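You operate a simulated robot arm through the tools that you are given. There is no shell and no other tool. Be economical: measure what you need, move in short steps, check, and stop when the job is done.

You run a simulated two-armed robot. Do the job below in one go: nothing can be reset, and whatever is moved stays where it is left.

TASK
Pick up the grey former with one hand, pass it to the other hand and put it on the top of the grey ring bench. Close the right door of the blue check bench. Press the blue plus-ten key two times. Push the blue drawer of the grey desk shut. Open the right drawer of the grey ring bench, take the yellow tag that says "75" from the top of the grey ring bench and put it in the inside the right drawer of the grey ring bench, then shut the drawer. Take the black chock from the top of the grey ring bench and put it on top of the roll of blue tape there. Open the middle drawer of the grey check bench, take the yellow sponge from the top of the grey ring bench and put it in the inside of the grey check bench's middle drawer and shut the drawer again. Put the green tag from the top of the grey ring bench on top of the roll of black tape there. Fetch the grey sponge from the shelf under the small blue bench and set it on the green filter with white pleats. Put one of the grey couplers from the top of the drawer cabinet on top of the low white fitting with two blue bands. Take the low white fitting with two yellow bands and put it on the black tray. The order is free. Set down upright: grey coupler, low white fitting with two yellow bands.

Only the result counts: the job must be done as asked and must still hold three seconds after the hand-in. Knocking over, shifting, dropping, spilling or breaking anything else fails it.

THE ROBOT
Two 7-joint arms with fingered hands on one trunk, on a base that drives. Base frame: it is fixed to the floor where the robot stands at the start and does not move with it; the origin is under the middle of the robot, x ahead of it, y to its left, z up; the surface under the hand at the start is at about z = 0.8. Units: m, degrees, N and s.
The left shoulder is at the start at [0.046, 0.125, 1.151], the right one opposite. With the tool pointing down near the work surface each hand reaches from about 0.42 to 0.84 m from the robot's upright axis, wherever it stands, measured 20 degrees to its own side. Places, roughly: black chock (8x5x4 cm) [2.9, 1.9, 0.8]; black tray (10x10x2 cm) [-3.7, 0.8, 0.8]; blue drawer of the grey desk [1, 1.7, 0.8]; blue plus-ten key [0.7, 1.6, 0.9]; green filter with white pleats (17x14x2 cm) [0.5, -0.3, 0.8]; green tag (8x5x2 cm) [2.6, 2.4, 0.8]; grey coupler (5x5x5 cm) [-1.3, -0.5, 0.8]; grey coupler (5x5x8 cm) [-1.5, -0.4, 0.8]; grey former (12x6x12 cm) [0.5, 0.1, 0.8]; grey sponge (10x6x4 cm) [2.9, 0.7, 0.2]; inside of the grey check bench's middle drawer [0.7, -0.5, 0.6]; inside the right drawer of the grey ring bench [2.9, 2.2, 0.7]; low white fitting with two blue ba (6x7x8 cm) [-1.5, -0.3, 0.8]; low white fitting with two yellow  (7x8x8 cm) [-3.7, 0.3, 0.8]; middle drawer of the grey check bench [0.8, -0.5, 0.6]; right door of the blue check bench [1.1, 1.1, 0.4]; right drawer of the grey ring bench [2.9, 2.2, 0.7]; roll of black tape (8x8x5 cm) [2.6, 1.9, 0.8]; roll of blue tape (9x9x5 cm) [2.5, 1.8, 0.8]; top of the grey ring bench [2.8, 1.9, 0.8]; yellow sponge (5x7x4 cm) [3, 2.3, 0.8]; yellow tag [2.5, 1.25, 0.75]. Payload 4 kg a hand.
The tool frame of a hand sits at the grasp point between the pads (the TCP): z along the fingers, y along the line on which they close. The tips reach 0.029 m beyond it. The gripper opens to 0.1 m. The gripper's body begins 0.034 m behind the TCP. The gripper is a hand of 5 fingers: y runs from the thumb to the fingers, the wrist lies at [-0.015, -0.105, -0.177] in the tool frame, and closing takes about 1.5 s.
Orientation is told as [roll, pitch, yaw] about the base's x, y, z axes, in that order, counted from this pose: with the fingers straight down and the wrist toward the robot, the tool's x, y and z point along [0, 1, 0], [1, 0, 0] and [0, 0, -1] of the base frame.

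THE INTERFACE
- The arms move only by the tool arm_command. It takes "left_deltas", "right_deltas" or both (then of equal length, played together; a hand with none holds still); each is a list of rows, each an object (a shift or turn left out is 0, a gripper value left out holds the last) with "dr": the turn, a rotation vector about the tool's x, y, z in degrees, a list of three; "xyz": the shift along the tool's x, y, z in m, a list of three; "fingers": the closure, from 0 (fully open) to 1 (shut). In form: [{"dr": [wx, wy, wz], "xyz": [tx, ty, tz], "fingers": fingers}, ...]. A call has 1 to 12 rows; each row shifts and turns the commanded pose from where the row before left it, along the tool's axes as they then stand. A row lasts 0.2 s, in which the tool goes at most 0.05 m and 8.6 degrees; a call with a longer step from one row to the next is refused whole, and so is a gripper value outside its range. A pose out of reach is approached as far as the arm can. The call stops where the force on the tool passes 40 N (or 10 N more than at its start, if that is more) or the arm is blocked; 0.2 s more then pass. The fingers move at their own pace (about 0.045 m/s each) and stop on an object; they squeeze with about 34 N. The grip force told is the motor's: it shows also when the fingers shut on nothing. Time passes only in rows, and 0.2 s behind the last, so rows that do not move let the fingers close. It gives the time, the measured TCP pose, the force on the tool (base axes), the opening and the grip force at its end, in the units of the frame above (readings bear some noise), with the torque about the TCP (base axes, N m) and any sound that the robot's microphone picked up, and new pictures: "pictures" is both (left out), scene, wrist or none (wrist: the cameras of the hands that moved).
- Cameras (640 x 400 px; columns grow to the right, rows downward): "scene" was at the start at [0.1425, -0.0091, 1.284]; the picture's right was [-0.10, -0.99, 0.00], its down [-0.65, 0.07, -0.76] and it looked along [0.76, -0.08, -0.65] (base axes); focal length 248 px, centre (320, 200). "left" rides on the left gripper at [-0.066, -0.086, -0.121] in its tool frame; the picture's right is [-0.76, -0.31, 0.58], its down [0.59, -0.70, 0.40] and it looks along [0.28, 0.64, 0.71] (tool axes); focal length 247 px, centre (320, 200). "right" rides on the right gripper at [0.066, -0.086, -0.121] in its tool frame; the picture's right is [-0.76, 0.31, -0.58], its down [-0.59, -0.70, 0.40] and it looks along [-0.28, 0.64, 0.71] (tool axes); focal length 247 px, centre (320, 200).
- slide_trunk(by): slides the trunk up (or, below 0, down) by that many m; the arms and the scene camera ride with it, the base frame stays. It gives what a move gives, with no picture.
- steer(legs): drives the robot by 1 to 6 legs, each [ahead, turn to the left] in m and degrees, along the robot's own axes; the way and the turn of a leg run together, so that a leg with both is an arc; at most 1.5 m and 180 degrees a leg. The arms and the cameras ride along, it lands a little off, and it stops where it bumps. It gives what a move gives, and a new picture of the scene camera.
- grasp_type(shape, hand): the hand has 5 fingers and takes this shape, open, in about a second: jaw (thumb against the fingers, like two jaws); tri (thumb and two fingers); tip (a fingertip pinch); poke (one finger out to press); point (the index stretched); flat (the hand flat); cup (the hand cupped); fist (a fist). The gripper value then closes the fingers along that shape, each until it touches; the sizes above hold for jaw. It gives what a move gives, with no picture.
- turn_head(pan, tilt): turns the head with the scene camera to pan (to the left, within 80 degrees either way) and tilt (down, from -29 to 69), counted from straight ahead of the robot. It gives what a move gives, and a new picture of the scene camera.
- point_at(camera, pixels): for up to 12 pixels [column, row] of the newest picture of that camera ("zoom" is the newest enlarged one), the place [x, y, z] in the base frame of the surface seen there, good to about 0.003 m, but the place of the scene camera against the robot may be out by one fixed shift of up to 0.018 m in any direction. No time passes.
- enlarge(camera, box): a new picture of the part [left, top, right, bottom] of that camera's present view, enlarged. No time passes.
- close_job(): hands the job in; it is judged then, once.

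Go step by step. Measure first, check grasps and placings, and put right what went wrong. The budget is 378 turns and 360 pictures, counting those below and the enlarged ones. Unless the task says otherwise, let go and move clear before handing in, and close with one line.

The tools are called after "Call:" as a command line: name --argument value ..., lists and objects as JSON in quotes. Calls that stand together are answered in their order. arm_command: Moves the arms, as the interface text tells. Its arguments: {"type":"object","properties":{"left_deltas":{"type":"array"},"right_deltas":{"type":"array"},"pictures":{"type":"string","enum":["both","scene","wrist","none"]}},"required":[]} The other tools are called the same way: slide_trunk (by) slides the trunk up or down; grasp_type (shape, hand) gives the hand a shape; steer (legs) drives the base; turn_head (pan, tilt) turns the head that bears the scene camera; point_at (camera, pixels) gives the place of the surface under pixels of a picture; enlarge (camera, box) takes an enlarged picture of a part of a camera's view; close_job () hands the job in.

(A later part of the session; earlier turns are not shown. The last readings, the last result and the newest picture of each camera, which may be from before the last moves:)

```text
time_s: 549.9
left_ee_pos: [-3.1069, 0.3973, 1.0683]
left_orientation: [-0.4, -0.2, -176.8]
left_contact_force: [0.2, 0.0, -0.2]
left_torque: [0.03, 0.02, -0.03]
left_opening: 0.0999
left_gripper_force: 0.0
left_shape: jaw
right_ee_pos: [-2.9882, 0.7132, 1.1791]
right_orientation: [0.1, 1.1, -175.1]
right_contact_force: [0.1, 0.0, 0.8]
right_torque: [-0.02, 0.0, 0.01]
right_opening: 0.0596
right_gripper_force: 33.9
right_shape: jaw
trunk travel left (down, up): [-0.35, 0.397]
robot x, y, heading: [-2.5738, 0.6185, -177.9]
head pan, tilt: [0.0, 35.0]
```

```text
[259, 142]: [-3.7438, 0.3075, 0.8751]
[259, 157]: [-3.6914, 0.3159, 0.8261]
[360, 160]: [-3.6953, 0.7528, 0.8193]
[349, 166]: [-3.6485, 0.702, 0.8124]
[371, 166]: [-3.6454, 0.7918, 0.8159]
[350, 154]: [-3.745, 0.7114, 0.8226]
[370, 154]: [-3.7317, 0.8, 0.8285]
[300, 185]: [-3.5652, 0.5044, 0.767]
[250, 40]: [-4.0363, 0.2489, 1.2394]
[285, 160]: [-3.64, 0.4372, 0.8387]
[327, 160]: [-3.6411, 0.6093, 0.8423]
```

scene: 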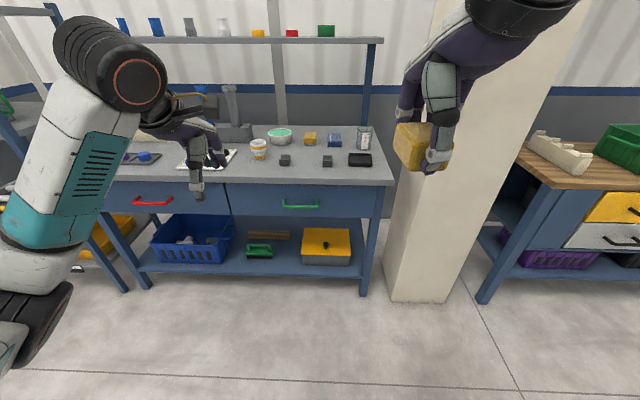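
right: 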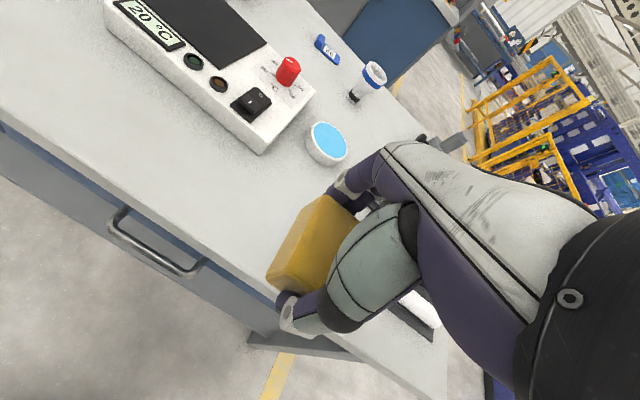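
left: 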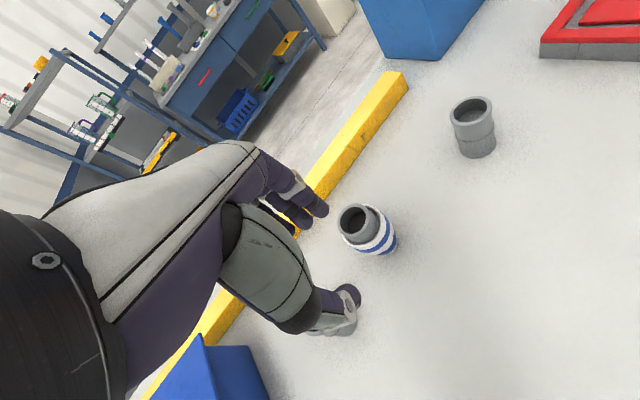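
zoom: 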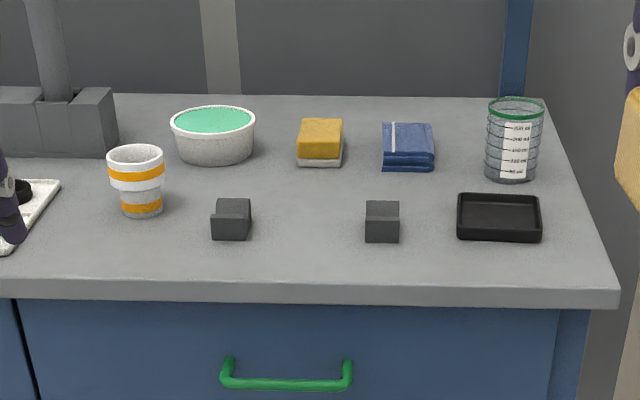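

Table edge x −3.565; fitting (−3.71, 0.31), tray (−3.69, 0.75). Drive 0.5 m closer and look with the left camera.

Call:
steer --legs '[[0.5, 0]]'

Call:
enlarge --camera "left" --box '[0, 0, 640, 400]'

```text
time_s: 552.8
left_ee_pos: [-3.612, 0.3794, 1.0688]
left_orientation: [-0.3, -0.2, -176.7]
left_contact_force: [-1.0, 0.4, -0.7]
left_torque: [0.01, -0.01, -0.01]
left_opening: 0.0999
left_gripper_force: 0.0
left_shape: jaw
right_ee_pos: [-3.494, 0.6951, 1.18]
right_orientation: [0.0, 1.1, -174.9]
right_contact_force: [0.4, 0.3, -0.9]
right_torque: [0.02, -0.04, 0.0]
right_opening: 0.0592
right_gripper_force: 34.1
right_shape: jaw
trunk travel left (down, up): [-0.35, 0.397]
robot x, y, heading: [-3.0769, 0.5983, -178.0]
head pan, tilt: [0.0, 35.0]
```

scene: 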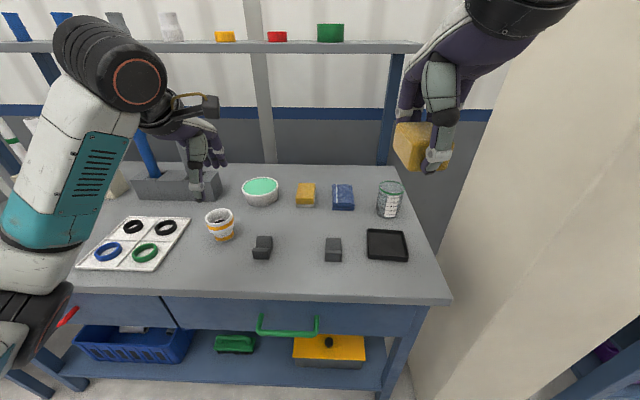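

```text
1.00 times, centred on (320, 200) of left (not enlarged: the box is as wide or as high as the picture)
```

zoom: 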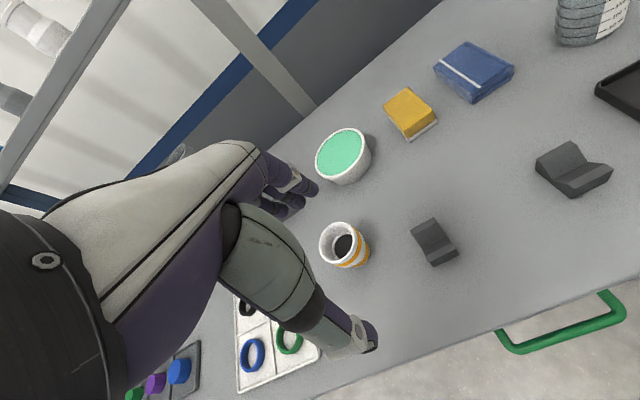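

Measure fitting rim and tray (zoom picture = left view).

Call:
point_at --camera "zoom" --pixels '[[322, 240], [357, 236], [340, 224], [338, 263], [343, 243], [369, 255], [300, 345], [345, 160], [600, 90], [635, 65]]'

Call:
point_at --camera "scene" --pixels '[[369, 232], [404, 232], [368, 258], [407, 259], [387, 245], [386, 256], [220, 212], [388, 215], [333, 250]]'

```text
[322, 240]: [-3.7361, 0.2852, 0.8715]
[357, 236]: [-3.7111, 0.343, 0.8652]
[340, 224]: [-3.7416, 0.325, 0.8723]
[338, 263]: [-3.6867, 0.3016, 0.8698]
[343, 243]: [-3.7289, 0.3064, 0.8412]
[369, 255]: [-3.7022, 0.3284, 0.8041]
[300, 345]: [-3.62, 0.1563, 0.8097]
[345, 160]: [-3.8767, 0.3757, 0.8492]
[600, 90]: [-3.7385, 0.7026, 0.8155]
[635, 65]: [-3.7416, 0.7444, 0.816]
```

```text
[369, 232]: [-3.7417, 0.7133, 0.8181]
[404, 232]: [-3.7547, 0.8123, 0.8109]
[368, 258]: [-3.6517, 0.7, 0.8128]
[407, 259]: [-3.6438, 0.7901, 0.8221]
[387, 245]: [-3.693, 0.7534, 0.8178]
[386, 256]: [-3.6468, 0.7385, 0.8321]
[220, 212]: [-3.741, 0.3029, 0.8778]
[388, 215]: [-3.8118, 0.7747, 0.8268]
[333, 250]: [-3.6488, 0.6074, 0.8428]
```

Fitting centre (−3.718, 0.3135), rim z 0.871; tray centre (−3.695, 0.747), floor ≈0.805. Move over the fitting and descend.

Call:
arm_command --left_deltas '[{"xyz": [0.02, 0.0366, 0]}, {"xyz": [0.02, 0.0365, 0]}, {"xyz": [0.02, 0.0365, 0]}, {"xyz": [0, 0, 0.045]}, {"xyz": [0, 0, 0.045]}, {"xyz": [0, 0, 0.045]}, {"xyz": [0, 0, 0.03]}, {}]' --pictures "wrist"

```text
time_s: 554.6
left_ee_pos: [-3.7164, 0.3111, 0.9015]
left_orientation: [-0.3, -0.4, -176.6]
left_contact_force: [-0.1, -1.4, -0.6]
left_torque: [0.0, 0.04, -0.07]
left_opening: 0.1001
left_gripper_force: 0.1
left_shape: jaw
right_ee_pos: [-3.4944, 0.6938, 1.1802]
right_orientation: [0.0, 1.1, -175.0]
right_contact_force: [-0.9, -1.4, 1.0]
right_torque: [0.0, 0.0, -0.02]
right_opening: 0.0594
right_gripper_force: 33.6
right_shape: jaw
trunk travel left (down, up): [-0.35, 0.397]
robot x, y, heading: [-3.0788, 0.5967, -177.9]
head pan, tilt: [0.0, 35.0]
```

left: 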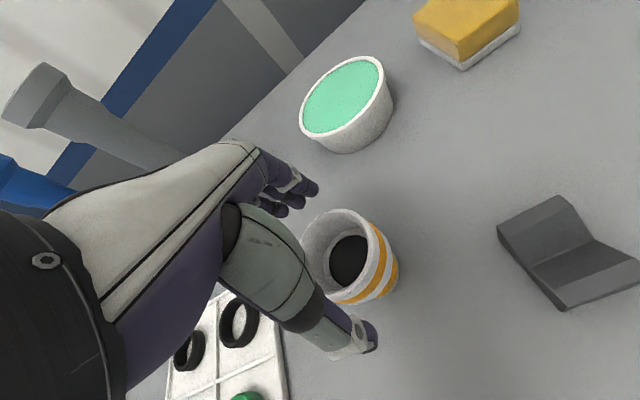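

Well aligned. Lower 4.8 cm and close.

Call:
arm_command --left_deltas '[{"xyz": [0, 0.001, 0.025]}, {"xyz": [0, 0, 0.023]}, {}, {"fingers": 1}, {}, {}, {}, {}, {}]' --pictures "wrist"

```text
time_s: 556.6
left_ee_pos: [-3.7205, 0.3116, 0.8548]
left_orientation: [-0.4, -0.2, -176.7]
left_contact_force: [-0.2, 0.9, -0.1]
left_torque: [0.0, -0.01, -0.05]
left_opening: 0.0574
left_gripper_force: 34.2
left_shape: jaw
right_ee_pos: [-3.4948, 0.6943, 1.1793]
right_orientation: [0.0, 1.1, -175.0]
right_contact_force: [-0.1, -0.1, -0.1]
right_torque: [0.04, -0.02, 0.03]
right_opening: 0.0594
right_gripper_force: 34.0
right_shape: jaw
trunk travel left (down, up): [-0.35, 0.397]
robot x, y, heading: [-3.0783, 0.5976, -178.0]
head pan, tilt: [0.0, 35.0]
```

left: 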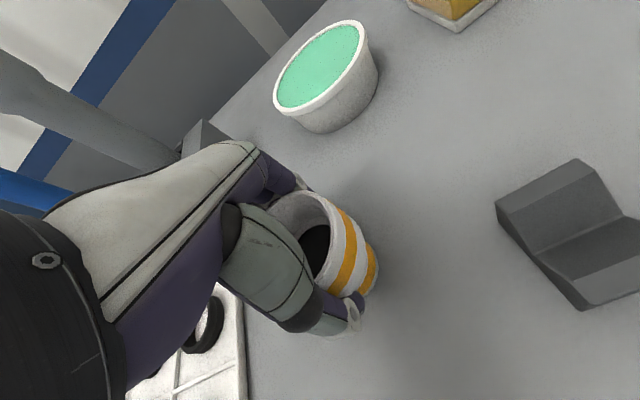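

Gripped. Lift it, and retract the right hand; also measure the pillar on the right.

Call:
arm_command --left_deltas '[{"xyz": [0, 0, -0.015]}, {"xyz": [0, 0, -0.035]}, {"xyz": [0, 0, -0.045]}, {"xyz": [0, 0, -0.04]}, {}]' --right_deltas '[{"xyz": [0, -0.03, -0.02]}, {"xyz": [0, -0.03, -0.02]}, {"xyz": [0, -0.03, -0.02]}, {"xyz": [0, -0.03, -0.02]}, {}]' --pictures "scene"

Call:
point_at --camera "scene" --pixels '[[480, 200], [440, 300], [560, 250], [425, 380]]'

```text
time_s: 557.8
left_ee_pos: [-3.7166, 0.3126, 0.9906]
left_orientation: [-0.3, -0.2, -176.7]
left_contact_force: [-0.4, -0.3, -1.6]
left_torque: [-0.01, -0.03, 0.0]
left_opening: 0.0573
left_gripper_force: 33.9
left_shape: jaw
right_ee_pos: [-3.376, 0.7066, 1.2649]
right_orientation: [0.0, 1.1, -175.0]
right_contact_force: [0.0, 0.5, -0.2]
right_torque: [-0.02, 0.0, -0.03]
right_opening: 0.0594
right_gripper_force: 34.0
right_shape: jaw
trunk travel left (down, up): [-0.35, 0.397]
robot x, y, heading: [-3.078, 0.6001, -177.9]
head pan, tilt: [0.0, 35.0]
```

scene: 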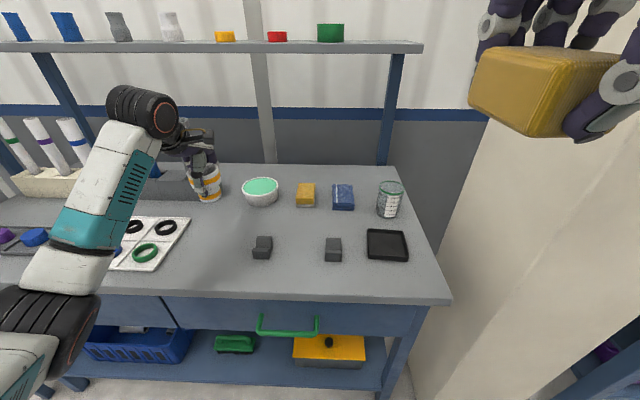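

```text
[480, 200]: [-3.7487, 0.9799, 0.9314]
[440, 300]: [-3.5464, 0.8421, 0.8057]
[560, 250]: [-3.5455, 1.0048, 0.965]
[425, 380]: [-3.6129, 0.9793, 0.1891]
```

Turn the base right 22°, then move the fitting over the tray.

Call:
steer --legs '[[0, -22]]'

Call:
arm_command --left_deltas '[{"xyz": [-0.0382, -0.0044, 0]}, {"xyz": [-0.0382, -0.0044, 0]}, {"xyz": [-0.0382, -0.0044, 0]}, {"xyz": [-0.0382, -0.0044, 0]}, {"xyz": [-0.0382, -0.0044, 0]}, {}]'

```text
time_s: 559.4
left_ee_pos: [-3.7772, 0.5717, 0.9914]
left_orientation: [-0.1, -0.2, 161.5]
left_contact_force: [-0.2, 0.1, -1.6]
left_torque: [-0.01, 0.05, -0.01]
left_opening: 0.0571
left_gripper_force: 33.9
left_shape: jaw
right_ee_pos: [-3.3143, 0.8101, 1.2628]
right_orientation: [0.0, 1.1, 163.1]
right_contact_force: [0.8, 0.8, 0.3]
right_torque: [0.0, -0.04, 0.01]
right_opening: 0.0596
right_gripper_force: 34.0
right_shape: jaw
trunk travel left (down, up): [-0.35, 0.397]
robot x, y, heading: [-3.0768, 0.5974, 160.2]
head pan, tilt: [0.0, 35.0]
```

scene: 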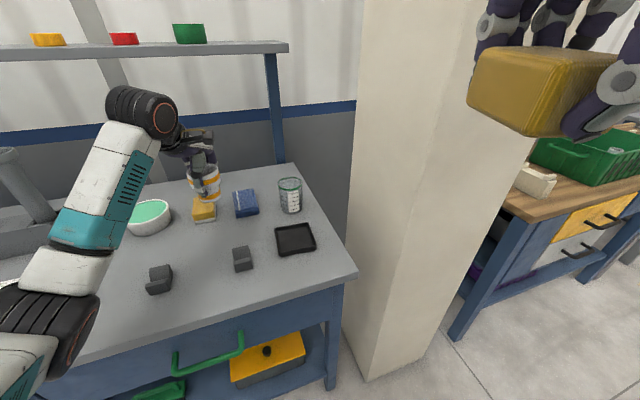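

```text
time_s: 560.8
left_ee_pos: [-3.6943, 0.7461, 0.9944]
left_orientation: [-0.2, -0.2, 161.4]
left_contact_force: [0.5, -0.3, -1.3]
left_torque: [0.0, -0.01, 0.0]
left_opening: 0.0568
left_gripper_force: 34.2
left_shape: jaw
right_ee_pos: [-3.314, 0.8094, 1.2645]
right_orientation: [0.0, 1.1, 163.2]
right_contact_force: [-0.9, 0.2, 0.2]
right_torque: [-0.01, 0.03, -0.01]
right_opening: 0.0595
right_gripper_force: 33.9
right_shape: jaw
trunk travel left (down, up): [-0.35, 0.397]
robot x, y, heading: [-3.0817, 0.5986, 160.3]
head pan, tilt: [0.0, 35.0]
```

scene: 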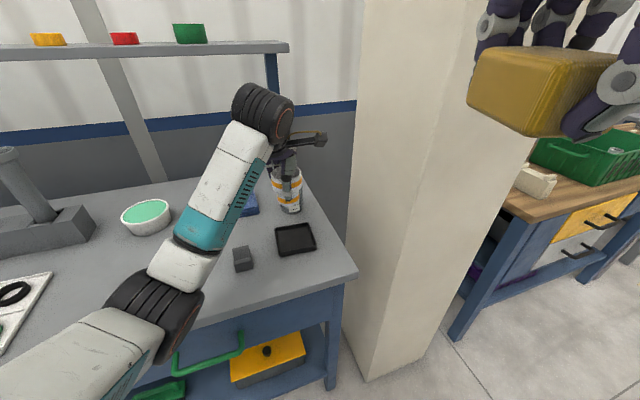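
left: 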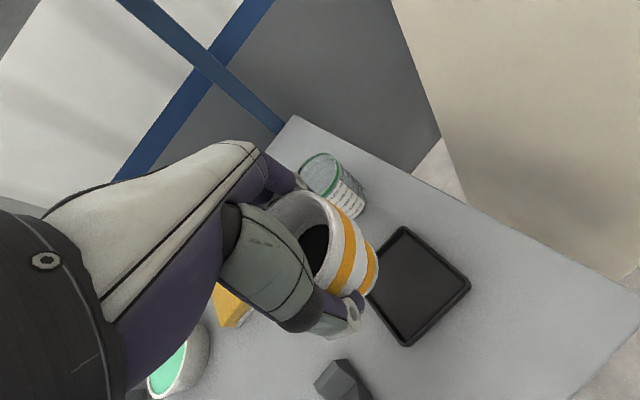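

Measure the tray corners in the left camera.

Call:
point_at --camera "left" --pixels '[[404, 230], [467, 283], [406, 343], [372, 297], [420, 285], [400, 300], [335, 175], [350, 215]]'

```text
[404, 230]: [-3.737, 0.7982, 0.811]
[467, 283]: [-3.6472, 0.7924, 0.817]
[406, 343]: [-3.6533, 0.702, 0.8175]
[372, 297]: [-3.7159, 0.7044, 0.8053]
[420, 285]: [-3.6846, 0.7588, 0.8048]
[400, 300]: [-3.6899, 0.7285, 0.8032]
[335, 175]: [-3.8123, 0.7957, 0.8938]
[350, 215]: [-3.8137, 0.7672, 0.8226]
```

Tray centre (−3.695, 0.749), floor 0.804. Lower the fitting to just above the floor.

Call:
arm_command --left_deltas '[{"xyz": [-0.002, 0.001, 0.04]}, {"xyz": [0, 0, 0.04]}, {"xyz": [0, 0, 0.03]}, {"xyz": [0, 0, 0.012]}, {"xyz": [0, 0, 0.006]}, {}]' --pictures "wrist"

```text
time_s: 562.2
left_ee_pos: [-3.6967, 0.7475, 0.865]
left_orientation: [-0.4, -0.3, 161.4]
left_contact_force: [-0.2, 0.7, -0.8]
left_torque: [-0.02, -0.01, -0.02]
left_opening: 0.0573
left_gripper_force: 34.1
left_shape: jaw
right_ee_pos: [-3.3126, 0.8099, 1.264]
right_orientation: [-0.1, 1.1, 163.0]
right_contact_force: [0.7, -0.3, -0.7]
right_torque: [-0.02, -0.02, -0.01]
right_opening: 0.0594
right_gripper_force: 33.8
right_shape: jaw
trunk travel left (down, up): [-0.35, 0.397]
robot x, y, heading: [-3.0778, 0.5966, 160.2]
head pan, tilt: [0.0, 35.0]
```

left: 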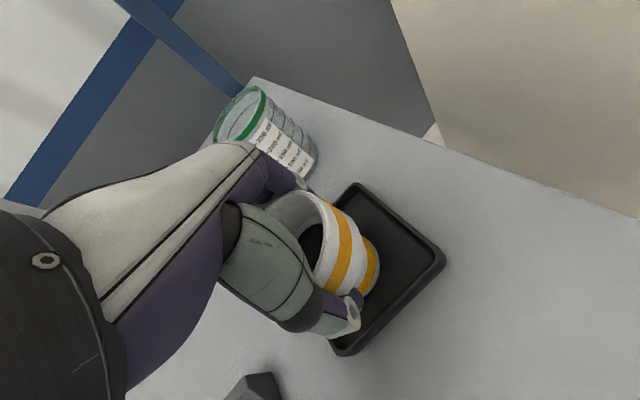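

Call:
arm_command --left_deltas '[{"xyz": [0, 0, 0.004]}, {"xyz": [0, 0, 0.003]}, {}]' --pictures "none"

```text
time_s: 563.0
left_ee_pos: [-3.6969, 0.7492, 0.858]
left_orientation: [-0.3, -0.2, 161.4]
left_contact_force: [0.8, 0.2, 0.2]
left_torque: [0.0, 0.0, -0.01]
left_opening: 0.0572
left_gripper_force: 34.3
left_shape: jaw
right_ee_pos: [-3.3138, 0.81, 1.2632]
right_orientation: [0.0, 1.1, 163.1]
right_contact_force: [-0.6, 1.0, -0.4]
right_torque: [0.02, 0.03, -0.01]
right_opening: 0.0593
right_gripper_force: 33.9
right_shape: jaw
trunk travel left (down, up): [-0.35, 0.397]
robot x, y, heading: [-3.0762, 0.598, 160.0]
head pan, tilt: [0.0, 35.0]
```

Weight is off the hand (contact). One more millimetre or two, release and rise.

Call:
arm_command --left_deltas '[{"xyz": [0, 0, 0.0015]}, {"fingers": 0.2}, {}, {}, {}, {"xyz": [0, 0, -0.02]}, {"xyz": [0, 0, -0.04]}, {"xyz": [0, 0, -0.045]}, {"xyz": [0, -0.02, -0.04]}]' --pictures "wrist"

```text
time_s: 565.0
left_ee_pos: [-3.6757, 0.7406, 1.0016]
left_orientation: [-0.3, -0.3, 161.4]
left_contact_force: [0.2, -0.6, 0.3]
left_torque: [0.03, 0.02, -0.01]
left_opening: 0.0798
left_gripper_force: 0.1
left_shape: jaw
right_ee_pos: [-3.3141, 0.8103, 1.2651]
right_orientation: [0.1, 1.1, 163.1]
right_contact_force: [0.0, 0.0, -0.6]
right_torque: [0.0, 0.01, 0.02]
right_opening: 0.0597
right_gripper_force: 33.7
right_shape: jaw
trunk travel left (down, up): [-0.35, 0.397]
robot x, y, heading: [-3.0786, 0.5996, 160.1]
head pan, tilt: [0.0, 35.0]
```

left: 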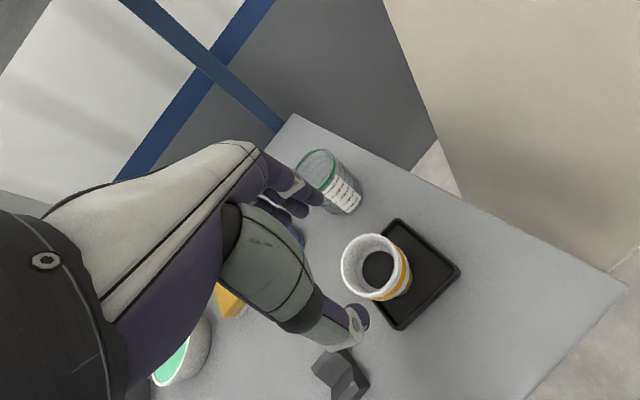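

The fitting stands upright on the black tray. Now drive back to the east corridor for the remaining jobs.

Call:
arm_command --left_deltas '[{"xyz": [0, 0, -0.04]}, {"xyz": [0, -0.04, -0.02]}, {"xyz": [0, -0.04, 0]}, {"xyz": [0.03, -0.03, 0], "fingers": 0}]' --pictures "none"

Call:
steer --legs '[[-0.5, 0], [0, -70], [1.4, 0], [1.5, 0], [0, -90], [1.3, 0]]'

```text
time_s: 566.0
left_ee_pos: [-3.5808, 0.6745, 1.0574]
left_orientation: [-0.4, -0.2, 161.4]
left_contact_force: [-0.2, -1.1, 0.7]
left_torque: [0.03, 0.01, 0.0]
left_opening: 0.0997
left_gripper_force: 0.0
left_shape: jaw
right_ee_pos: [-3.3136, 0.8097, 1.2642]
right_orientation: [-0.1, 1.0, 163.1]
right_contact_force: [-0.3, -0.1, -0.1]
right_torque: [0.01, 0.0, 0.01]
right_opening: 0.0593
right_gripper_force: 34.4
right_shape: jaw
trunk travel left (down, up): [-0.35, 0.397]
robot x, y, heading: [-3.079, 0.5979, 160.1]
head pan, tilt: [0.0, 35.0]
```

```text
time_s: 595.9
left_ee_pos: [-0.8658, 3.4676, 1.0563]
left_orientation: [-0.3, -0.2, 2.1]
left_contact_force: [-0.1, 0.0, -0.2]
left_torque: [-0.03, -0.01, -0.03]
left_opening: 0.0997
left_gripper_force: 0.1
left_shape: jaw
right_ee_pos: [-1.069, 3.248, 1.2641]
right_orientation: [0.0, 1.1, 3.7]
right_contact_force: [-0.8, -0.1, -0.4]
right_torque: [0.03, 0.03, 0.01]
right_opening: 0.0593
right_gripper_force: 33.8
right_shape: jaw
trunk travel left (down, up): [-0.35, 0.397]
robot x, y, heading: [-1.3685, 3.3631, 1.1]
head pan, tilt: [0.0, 35.0]
```

scene: 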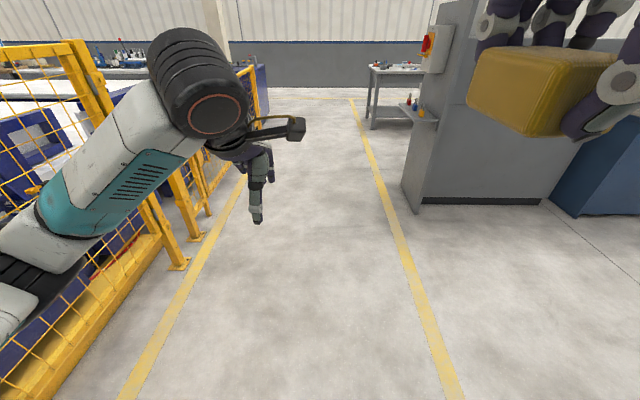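

Call:
steer --legs '[[1.5, 0], [1.45, 0], [0, -90], [1.45, 0], [0, -90]]'

Call:
turn_head --pan 0 --tilt 30

```text
time_s: 624.6
left_ee_pos: [1.0261, 1.7534, 1.0561]
left_orientation: [-0.3, -0.4, 179.5]
left_contact_force: [0.2, -0.3, 0.8]
left_torque: [-0.01, 0.01, -0.04]
left_opening: 0.0999
left_gripper_force: 0.0
left_shape: jaw
right_ee_pos: [1.2384, 1.965, 1.2636]
right_orientation: [0.0, 1.1, -178.8]
right_contact_force: [0.1, 0.0, -0.5]
right_torque: [0.01, -0.02, -0.01]
right_opening: 0.0594
right_gripper_force: 34.2
right_shape: jaw
trunk travel left (down, up): [-0.35, 0.397]
robot x, y, heading: [1.5314, 1.8361, 178.1]
head pan, tilt: [0.0, 35.0]
```

scene: 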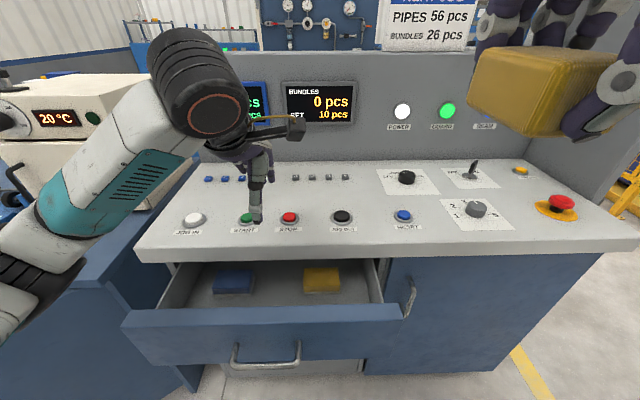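

```text
time_s: 625.3
left_ee_pos: [1.0243, 1.754, 1.0564]
left_orientation: [-0.2, -0.3, 179.4]
left_contact_force: [0.5, -0.2, -0.1]
left_torque: [-0.01, 0.0, 0.0]
left_opening: 0.0998
left_gripper_force: 0.1
left_shape: jaw
right_ee_pos: [1.2395, 1.9641, 1.265]
right_orientation: [0.1, 1.0, -178.9]
right_contact_force: [-0.1, 0.6, -0.3]
right_torque: [-0.01, 0.02, -0.02]
right_opening: 0.0593
right_gripper_force: 33.8
right_shape: jaw
trunk travel left (down, up): [-0.35, 0.397]
robot x, y, heading: [1.5297, 1.8354, 178.0]
head pan, tilt: [0.0, 30.0]
```

scene: 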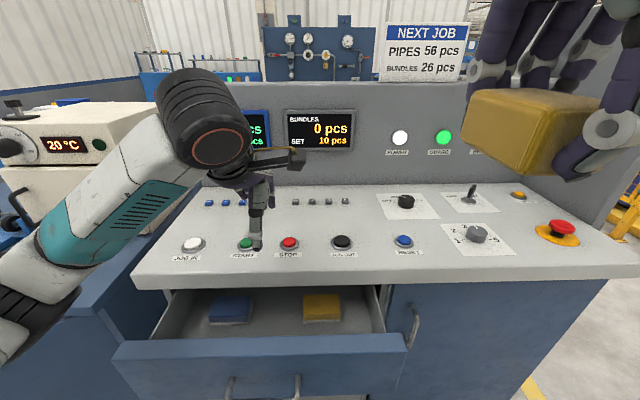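

Small blue keys at (209–240,203) under the left display. Move the left arm aside to read labels.

Call:
arm_command --left_deltas '[{"xyz": [0.045, -0.01, -0.01]}, {"xyz": [0.045, -0.02, -0.01]}, {"xyz": [0.045, -0.02, 0]}, {"xyz": [0.045, -0.02, 0]}, {"xyz": [0.045, -0.02, 0]}]' --pictures "none"

Call:
enlarge --camera "scene" --box '[170, 90, 370, 220]'

```text
refused: row 2 steps farther than a row can; nothing moved
```

```text
3.08 times, centred on (270, 155) of scene
```

zoom: 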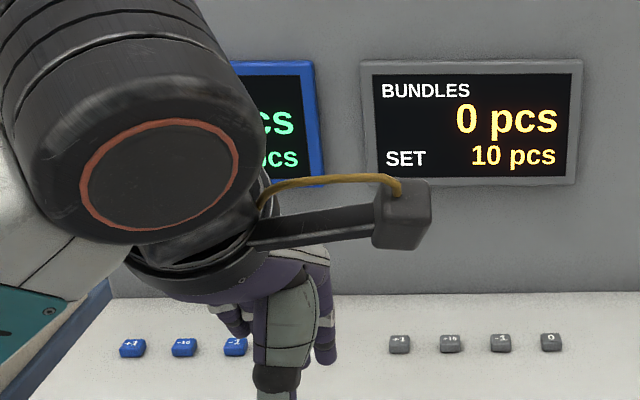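

Call:
arm_command --left_deltas '[{"xyz": [0.04, -0.01, 0]}, {"xyz": [0.04, -0.02, 0]}, {"xyz": [0.04, -0.02, 0]}, {"xyz": [0.04, -0.02, 0]}, {"xyz": [0.04, -0.02, 0]}]' --pictures "none"

Call:
enlarge --camera "scene" --box '[190, 180, 290, 260]'

Call:
enlarge --camera "scene" --box '[170, 90, 370, 220]'

```text
time_s: 626.5
left_ee_pos: [1.1184, 1.5547, 1.0554]
left_orientation: [-0.2, -0.3, 179.3]
left_contact_force: [-0.1, 1.0, 0.0]
left_torque: [0.01, -0.01, -0.03]
left_opening: 0.0999
left_gripper_force: 0.1
left_shape: jaw
right_ee_pos: [1.24, 1.9639, 1.2647]
right_orientation: [0.0, 1.0, -178.8]
right_contact_force: [0.8, -0.7, 0.2]
right_torque: [-0.01, 0.05, -0.01]
right_opening: 0.0593
right_gripper_force: 33.8
right_shape: jaw
trunk travel left (down, up): [-0.35, 0.397]
robot x, y, heading: [1.5306, 1.8326, 178.1]
head pan, tilt: [0.0, 30.0]
```

```text
5.00 times, centred on (240, 220) of scene
```

zoom: 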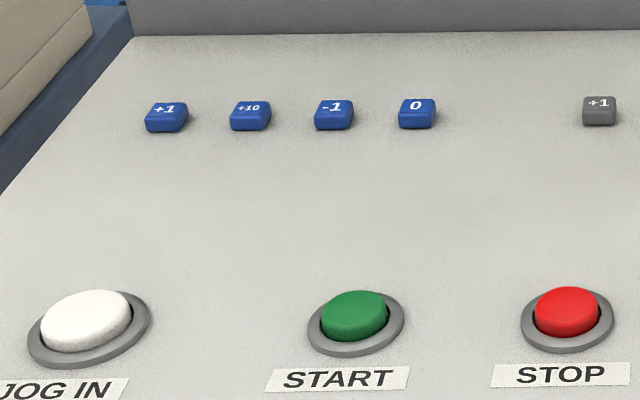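

```text
3.08 times, centred on (270, 155) of scene
```

zoom: 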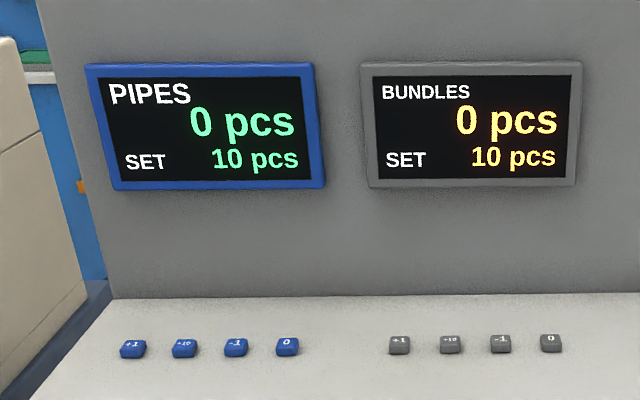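

The blue "+10" is the second key at zoom (184,348). Measure it and neighbours.

Call:
point_at --camera "zoom" --pixels '[[184, 344], [133, 345], [235, 343], [287, 343], [184, 360], [160, 370], [210, 300]]'

Call:
grasp_type --shape "poke" --hand "left"

```text
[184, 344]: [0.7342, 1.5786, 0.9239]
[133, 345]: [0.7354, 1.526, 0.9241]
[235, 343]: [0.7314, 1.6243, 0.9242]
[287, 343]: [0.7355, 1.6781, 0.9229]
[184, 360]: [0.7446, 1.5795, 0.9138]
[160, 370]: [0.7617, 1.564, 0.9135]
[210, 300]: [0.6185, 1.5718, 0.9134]
```

```text
time_s: 627.4
left_ee_pos: [1.1157, 1.5541, 1.055]
left_orientation: [-0.3, -0.2, 179.5]
left_contact_force: [0.2, 0.6, 0.6]
left_torque: [0.02, 0.02, -0.01]
left_opening: 0.0
left_gripper_force: 0.1
left_shape: poke
right_ee_pos: [1.2395, 1.9632, 1.2629]
right_orientation: [0.0, 1.0, -178.9]
right_contact_force: [-0.8, -0.4, 0.5]
right_torque: [-0.04, 0.02, -0.01]
right_opening: 0.0594
right_gripper_force: 33.5
right_shape: jaw
trunk travel left (down, up): [-0.35, 0.397]
robot x, y, heading: [1.5303, 1.8359, 178.0]
head pan, tilt: [0.0, 30.0]
```

Desk top true z≈0.901, key at (0.737, 1.578). First I'll push the drawer shut so I can come closer; measure its front.

Call:
point_at --camera "scene" --pixels '[[130, 350], [400, 340], [260, 350], [265, 375], [160, 375], [340, 370], [298, 380], [230, 385], [450, 330]]'

Call:
grasp_type --shape "jaw" --hand "left"

```text
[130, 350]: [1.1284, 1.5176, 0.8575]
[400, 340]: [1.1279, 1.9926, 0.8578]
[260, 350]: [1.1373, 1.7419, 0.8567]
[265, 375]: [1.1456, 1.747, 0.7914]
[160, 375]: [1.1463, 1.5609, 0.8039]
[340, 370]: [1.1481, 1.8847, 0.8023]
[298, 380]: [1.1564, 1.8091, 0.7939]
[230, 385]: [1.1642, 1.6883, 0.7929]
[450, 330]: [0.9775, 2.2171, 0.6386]
```

```text
time_s: 628.3
left_ee_pos: [1.1158, 1.5556, 1.0547]
left_orientation: [-0.3, -0.3, 179.5]
left_contact_force: [-1.0, -0.4, -0.4]
left_torque: [-0.01, -0.01, 0.01]
left_opening: 0.1001
left_gripper_force: 0.0
left_shape: jaw
right_ee_pos: [1.2386, 1.9644, 1.2639]
right_orientation: [-0.1, 1.1, -178.9]
right_contact_force: [0.5, 0.4, -0.8]
right_torque: [-0.03, 0.0, 0.02]
right_opening: 0.0592
right_gripper_force: 33.6
right_shape: jaw
trunk travel left (down, up): [-0.35, 0.397]
robot x, y, heading: [1.5309, 1.8339, 178.3]
head pan, tilt: [0.0, 30.0]
```

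Back up 0.25 m, pitch the left hand forward, closed.

Call:
steer --legs '[[-0.27, 0]]'

Call:
arm_command --left_deltas '[{"dr": [-7.5, 0, 0], "fingers": 1}, {"dr": [-7.5, 0, 0]}, {"dr": [-7.5, 0, 0]}, {"dr": [-7.5, 0, 0]}, {"dr": [-7.5, 0, 0]}, {"dr": [-7.5, 0, 0]}, {"dr": [-7.5, 0, 0]}, {"dr": [-7.5, 0, 0]}, {"dr": [-7.5, 0, 0]}, {"dr": [-7.5, 0, 0]}]' --pictures "none"

```text
time_s: 630.3
left_ee_pos: [1.4055, 1.5467, 1.0561]
left_orientation: [-0.3, -0.4, 179.3]
left_contact_force: [1.2, -0.7, -0.1]
left_torque: [0.0, 0.01, 0.02]
left_opening: 0.1
left_gripper_force: 0.1
left_shape: jaw
right_ee_pos: [1.5293, 1.9541, 1.264]
right_orientation: [0.0, 1.0, -179.0]
right_contact_force: [-0.3, -0.7, -0.1]
right_torque: [0.04, -0.01, -0.03]
right_opening: 0.0598
right_gripper_force: 33.5
right_shape: jaw
trunk travel left (down, up): [-0.35, 0.397]
robot x, y, heading: [1.8191, 1.828, 178.1]
head pan, tilt: [0.0, 30.0]
```

scene: 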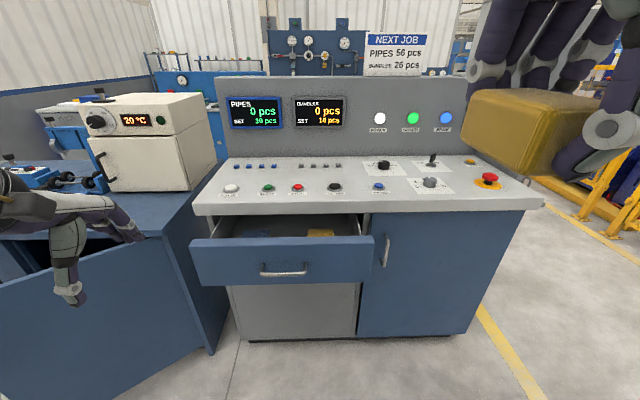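

```text
time_s: 632.5
left_ee_pos: [1.344, 1.5141, 1.0617]
left_orientation: [-1.0, -75.4, -179.6]
left_contact_force: [0.2, 0.7, 0.1]
left_torque: [-0.02, 0.02, -0.02]
left_opening: 0.0
left_gripper_force: 34.2
left_shape: jaw
left hand out of reach, approached as far as the arm can: row 2, 3, 4, 5, 6
right_ee_pos: [1.5275, 1.9547, 1.2635]
right_orientation: [0.0, 1.1, -179.0]
right_contact_force: [0.0, -0.1, -0.2]
right_torque: [0.02, 0.0, -0.02]
right_opening: 0.0593
right_gripper_force: 34.0
right_shape: jaw
trunk travel left (down, up): [-0.35, 0.397]
robot x, y, heading: [1.8217, 1.825, 177.9]
head pan, tilt: [0.0, 30.0]
```

Call:
arm_command --left_deltas '[{"xyz": [-0.0177, -0.0435, 0.0117]}, {"xyz": [-0.0177, -0.0435, 0.0117]}, {"xyz": [-0.0177, -0.0435, 0.0117]}, {"xyz": [-0.0177, -0.0435, 0.0117]}, {"xyz": [-0.0177, -0.0435, 0.0117]}, {"xyz": [-0.0177, -0.0435, 0.0117]}]' --pictures "scene"

```text
time_s: 633.9
left_ee_pos: [1.3434, 1.6182, 0.7912]
left_orientation: [-1.1, -75.3, -179.6]
left_contact_force: [-0.5, -0.2, -0.3]
left_torque: [0.01, 0.0, -0.01]
left_opening: 0.0
left_gripper_force: 33.7
left_shape: jaw
right_ee_pos: [1.5283, 1.9554, 1.2633]
right_orientation: [-0.1, 1.1, -179.0]
right_contact_force: [1.1, -0.1, -0.6]
right_torque: [0.01, -0.03, -0.01]
right_opening: 0.0596
right_gripper_force: 33.7
right_shape: jaw
trunk travel left (down, up): [-0.35, 0.397]
robot x, y, heading: [1.8188, 1.8277, 178.0]
head pan, tilt: [0.0, 30.0]
```

scene: 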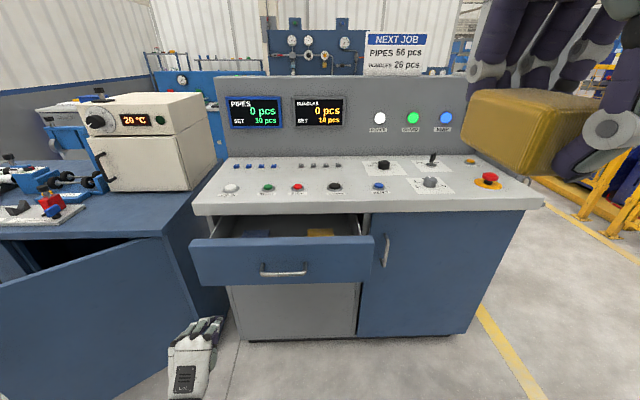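

Aligned with the panel's left part. Push by driving forward 0.3 m.

Call:
steer --legs '[[0.3, 0]]'

```text
time_s: 635.9
left_ee_pos: [1.0426, 1.6338, 0.7916]
left_orientation: [-1.3, -75.1, 179.9]
left_contact_force: [-0.3, -0.6, 0.1]
left_torque: [-0.01, 0.02, -0.02]
left_opening: 0.0
left_gripper_force: 33.6
left_shape: jaw
right_ee_pos: [1.2297, 1.9713, 1.2653]
right_orientation: [0.0, 1.2, -179.5]
right_contact_force: [0.0, -0.1, -0.4]
right_torque: [-0.01, -0.02, 0.02]
right_opening: 0.0595
right_gripper_force: 33.7
right_shape: jaw
trunk travel left (down, up): [-0.35, 0.397]
robot x, y, heading: [1.52, 1.8353, 177.5]
head pan, tilt: [0.0, 30.0]
```

scene: 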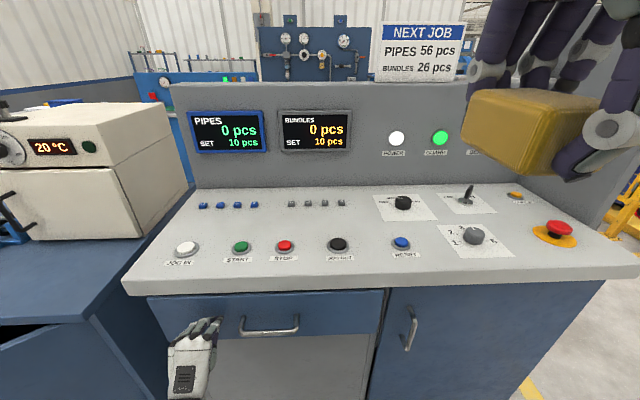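

Nearly closed. Push the rest with the arm.

Call:
arm_command --left_deltas '[{"xyz": [0, 0.005, 0.02]}, {"xyz": [0, 0.005, 0.02]}, {"xyz": [0, 0.004, 0.015]}, {"xyz": [0, 0.004, 0.015]}, {"xyz": [0, 0.003, 0.01]}]' --pictures "scene"

```text
time_s: 636.6
left_ee_pos: [1.0022, 1.6378, 0.7913]
left_orientation: [-1.5, -75.7, -179.9]
left_contact_force: [15.5, -0.9, 5.6]
left_torque: [-0.01, -0.01, 0.11]
left_opening: 0.0
left_gripper_force: 33.4
left_shape: jaw
right_ee_pos: [1.2303, 1.9702, 1.2645]
right_orientation: [0.0, 1.1, -179.6]
right_contact_force: [0.2, 0.2, -0.6]
right_torque: [0.0, -0.01, 0.01]
right_opening: 0.0594
right_gripper_force: 34.3
right_shape: jaw
trunk travel left (down, up): [-0.35, 0.397]
robot x, y, heading: [1.5166, 1.8358, 177.5]
head pan, tilt: [0.0, 30.0]
stopped in row 3 (left hand): the force on the tool passed its limit at 55 N (the readings are from after the stop); the commanded pose is now the measured one
```

scene: 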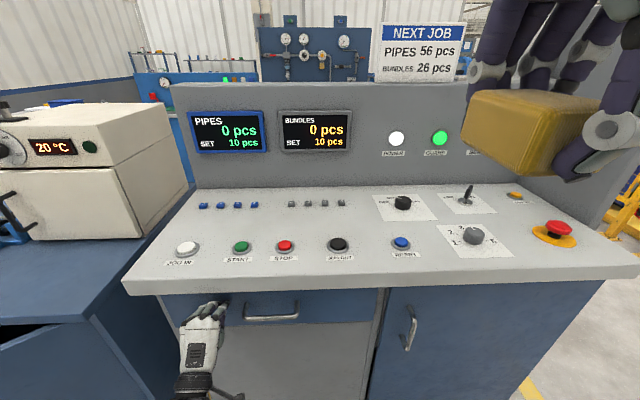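

Drawer is shut, flush with the door. Back off, rise, return the left hand to vertical.

Call:
arm_command --left_deltas '[{"xyz": [0, -0.01, -0.045]}, {"xyz": [0, -0.01, -0.045]}, {"xyz": [0, -0.01, -0.045]}, {"xyz": [0, 0.045, 0.005]}, {"xyz": [0, 0.045, 0.01]}, {"xyz": [0, 0.045, 0.01]}, {"xyz": [0, 0.045, 0.01]}, {"xyz": [0, 0.045, 0.01]}, {"xyz": [0, 0.045, 0.01]}, {"xyz": [0, 0.04, 0.01]}]' --pictures "none"

Call:
arm_command --left_deltas '[{"dr": [7.5, 0, 0]}, {"dr": [7.5, 0, 0]}, {"dr": [7.5, 0, 0]}, {"dr": [7.5, 0, 0]}, {"dr": [7.5, 0, 0]}, {"dr": [7.5, 0, 0]}, {"dr": [7.5, 0, 0]}, {"dr": [7.5, 0, 0]}, {"dr": [7.5, 0, 0]}, {"dr": [7.5, 0, 0]}]' --pictures "none"

Call:
grasp_type --shape "poke" --hand "left"

```text
time_s: 638.8
left_ee_pos: [1.0005, 1.6327, 1.0773]
left_orientation: [-1.4, -75.3, -179.8]
left_contact_force: [-0.4, -0.3, 0.0]
left_torque: [0.04, 0.01, 0.02]
left_opening: 0.0
left_gripper_force: 33.5
left_shape: jaw
right_ee_pos: [1.2295, 1.9692, 1.2644]
right_orientation: [0.0, 1.2, -179.5]
right_contact_force: [0.5, -0.2, -0.3]
right_torque: [-0.01, 0.01, 0.0]
right_opening: 0.0594
right_gripper_force: 34.3
right_shape: jaw
trunk travel left (down, up): [-0.35, 0.397]
robot x, y, heading: [1.5209, 1.836, 177.7]
head pan, tilt: [0.0, 30.0]
```

```text
time_s: 641.0
left_ee_pos: [0.9991, 1.6348, 1.0783]
left_orientation: [-0.3, -0.3, 178.8]
left_contact_force: [-0.6, 0.1, 0.4]
left_torque: [0.02, 0.01, -0.01]
left_opening: 0.0
left_gripper_force: 33.7
left_shape: jaw
right_ee_pos: [1.2291, 1.9696, 1.2638]
right_orientation: [0.0, 1.1, -179.5]
right_contact_force: [0.7, 0.4, 0.2]
right_torque: [-0.01, -0.01, 0.01]
right_opening: 0.0595
right_gripper_force: 34.1
right_shape: jaw
trunk travel left (down, up): [-0.35, 0.397]
robot x, y, heading: [1.519, 1.8376, 177.4]
head pan, tilt: [0.0, 30.0]
```

```text
time_s: 641.9
left_ee_pos: [0.9988, 1.6368, 1.0791]
left_orientation: [-0.4, -0.5, 178.7]
left_contact_force: [0.1, -0.2, -0.6]
left_torque: [-0.01, 0.03, 0.01]
left_opening: 0.0002
left_gripper_force: 0.1
left_shape: poke
right_ee_pos: [1.2311, 1.97, 1.2641]
right_orientation: [0.0, 1.0, -179.6]
right_contact_force: [1.0, 0.2, 0.1]
right_torque: [-0.02, -0.01, 0.01]
right_opening: 0.0595
right_gripper_force: 33.9
right_shape: jaw
trunk travel left (down, up): [-0.35, 0.397]
robot x, y, heading: [1.522, 1.8391, 177.5]
head pan, tilt: [0.0, 30.0]
```

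Drive 8 cm closer and move the poking finger toward the key; look at the fingertip.

Call:
steer --legs '[[0.08, 0]]'

Call:
arm_command --left_deltas '[{"xyz": [0.01, 0.03, 0]}, {"xyz": [0.01, 0.03, 0]}, {"xyz": [0.01, 0.03, 0]}, {"xyz": [0.01, 0.03, 0]}, {}]'

```text
time_s: 643.0
left_ee_pos: [0.918, 1.6387, 1.0783]
left_orientation: [-0.4, -0.3, 178.8]
left_contact_force: [-0.3, -0.5, 0.7]
left_torque: [0.0, 0.02, 0.01]
left_opening: 0.0
left_gripper_force: 0.1
left_shape: poke
right_ee_pos: [1.1483, 1.9735, 1.2636]
right_orientation: [0.0, 1.1, -179.5]
right_contact_force: [-0.7, -1.2, -0.5]
right_torque: [-0.01, -0.06, 0.01]
right_opening: 0.0597
right_gripper_force: 34.1
right_shape: jaw
trunk travel left (down, up): [-0.35, 0.397]
robot x, y, heading: [1.4391, 1.8436, 177.5]
head pan, tilt: [0.0, 30.0]
```

scene: 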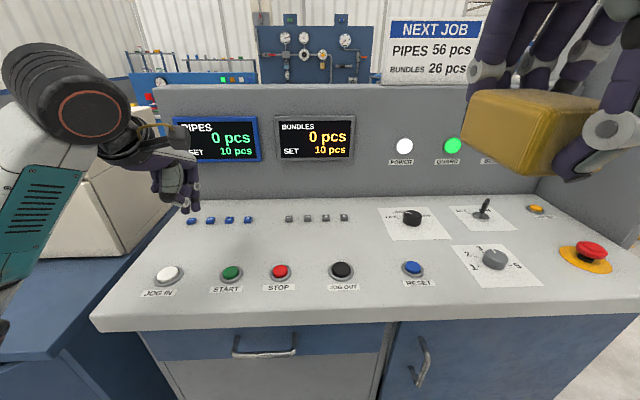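

```text
time_s: 644.2
left_ee_pos: [0.7984, 1.6004, 1.0802]
left_orientation: [-0.3, -0.5, 178.8]
left_contact_force: [0.5, 0.4, -0.8]
left_torque: [-0.02, -0.02, -0.02]
left_opening: 0.0001
left_gripper_force: 0.0
left_shape: poke
right_ee_pos: [1.1496, 1.9743, 1.2645]
right_orientation: [0.0, 1.1, -179.5]
right_contact_force: [-0.1, -0.4, -1.1]
right_torque: [0.02, 0.03, 0.0]
right_opening: 0.0593
right_gripper_force: 34.2
right_shape: jaw
trunk travel left (down, up): [-0.35, 0.397]
robot x, y, heading: [1.4423, 1.8439, 177.4]
head pan, tilt: [0.0, 30.0]
```

scene: 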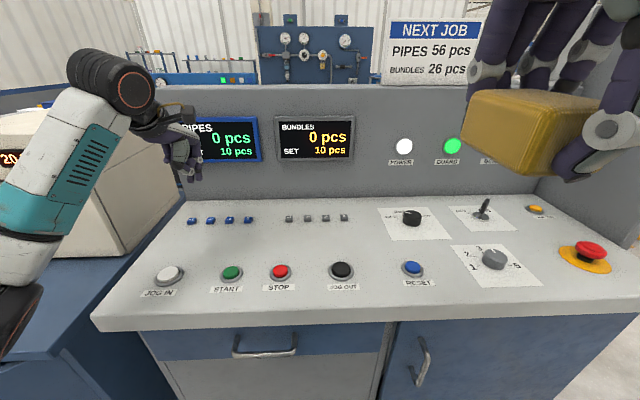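
left: 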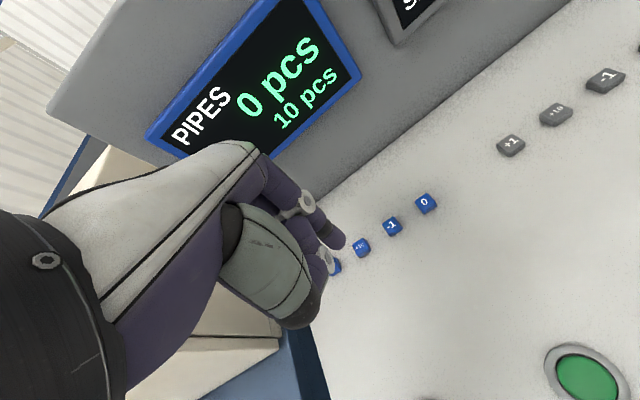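

Measure the +10 key and the fingertip with the left camera.

Call:
enlarge --camera "left" --box '[260, 170, 440, 300]'

Call:
point_at --camera "left" --pixels '[[361, 247], [336, 266], [391, 226], [425, 203], [340, 242], [335, 248], [325, 240], [328, 262], [361, 258]]'

```text
3.08 times, centred on (350, 235) of left
```

zoom: 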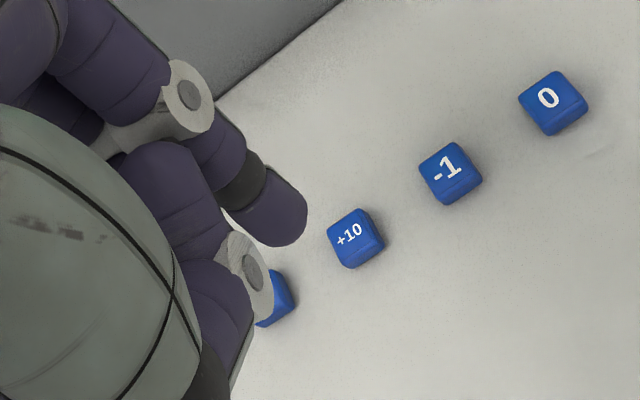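

```text
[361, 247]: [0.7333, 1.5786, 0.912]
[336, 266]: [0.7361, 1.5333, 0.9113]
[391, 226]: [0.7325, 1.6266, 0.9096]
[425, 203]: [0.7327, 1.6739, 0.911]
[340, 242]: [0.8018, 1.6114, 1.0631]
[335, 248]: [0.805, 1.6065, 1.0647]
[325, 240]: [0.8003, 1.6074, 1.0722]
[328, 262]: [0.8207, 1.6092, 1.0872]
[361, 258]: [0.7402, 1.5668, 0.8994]
```

Key centre (0.733, 1.579), top 0.9115; the fingertip sits about 29 mm under the TCP. Move above the key.

Call:
arm_command --left_deltas '[{"xyz": [0.0117, 0.031, 0]}, {"xyz": [0.0117, 0.0315, 0]}, {"xyz": [0, 0, 0.04]}, {"xyz": [0, 0, 0.04]}, {"xyz": [0, 0, 0.03]}, {}]'

```text
time_s: 645.6
left_ee_pos: [0.7365, 1.5797, 0.9673]
left_orientation: [-0.5, -0.5, 178.9]
left_contact_force: [0.8, -0.2, -0.1]
left_torque: [0.03, -0.02, 0.0]
left_opening: 0.0
left_gripper_force: 0.0
left_shape: poke
right_ee_pos: [1.1491, 1.9732, 1.2643]
right_orientation: [0.0, 1.0, -179.5]
right_contact_force: [0.7, -0.2, -0.2]
right_torque: [-0.01, -0.03, 0.0]
right_opening: 0.0594
right_gripper_force: 34.4
right_shape: jaw
trunk travel left (down, up): [-0.35, 0.397]
robot x, y, heading: [1.4399, 1.8388, 177.4]
head pan, tilt: [0.0, 30.0]
```

scene: 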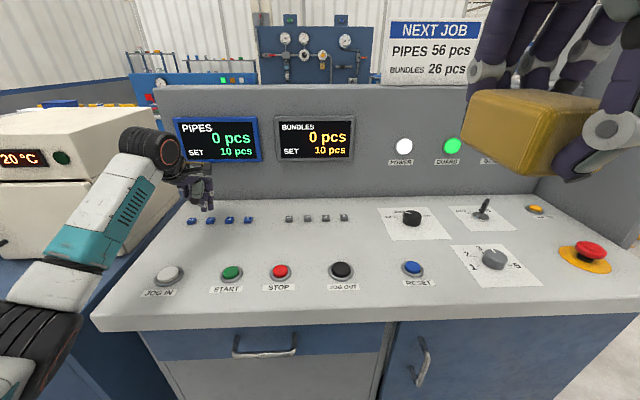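
left: 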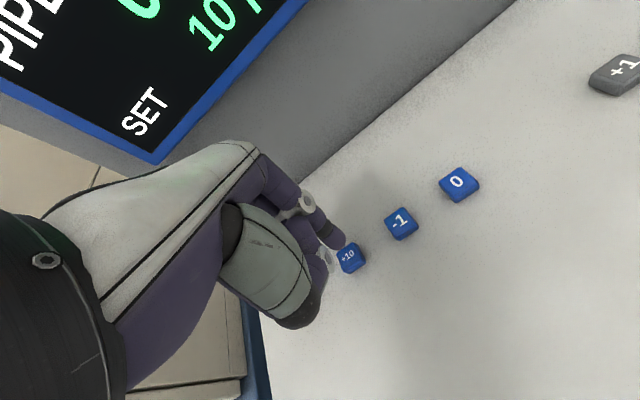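

Call:
enlarge --camera "left" --box '[290, 190, 400, 290]'

Call:
point_at --camera "left" --pixels '[[341, 241], [334, 247], [330, 235], [348, 258], [358, 262], [343, 245]]'

```text
4.00 times, centred on (345, 240) of left
```

zoom: 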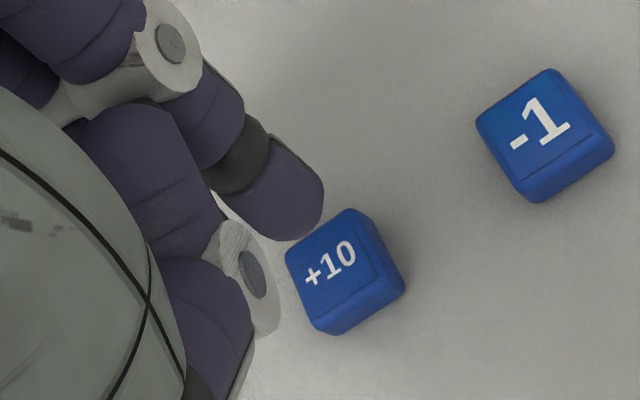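

```text
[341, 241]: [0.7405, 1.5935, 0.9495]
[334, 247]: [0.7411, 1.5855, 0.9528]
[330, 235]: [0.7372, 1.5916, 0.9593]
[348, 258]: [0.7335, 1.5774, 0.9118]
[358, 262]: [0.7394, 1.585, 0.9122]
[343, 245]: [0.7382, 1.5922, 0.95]
```

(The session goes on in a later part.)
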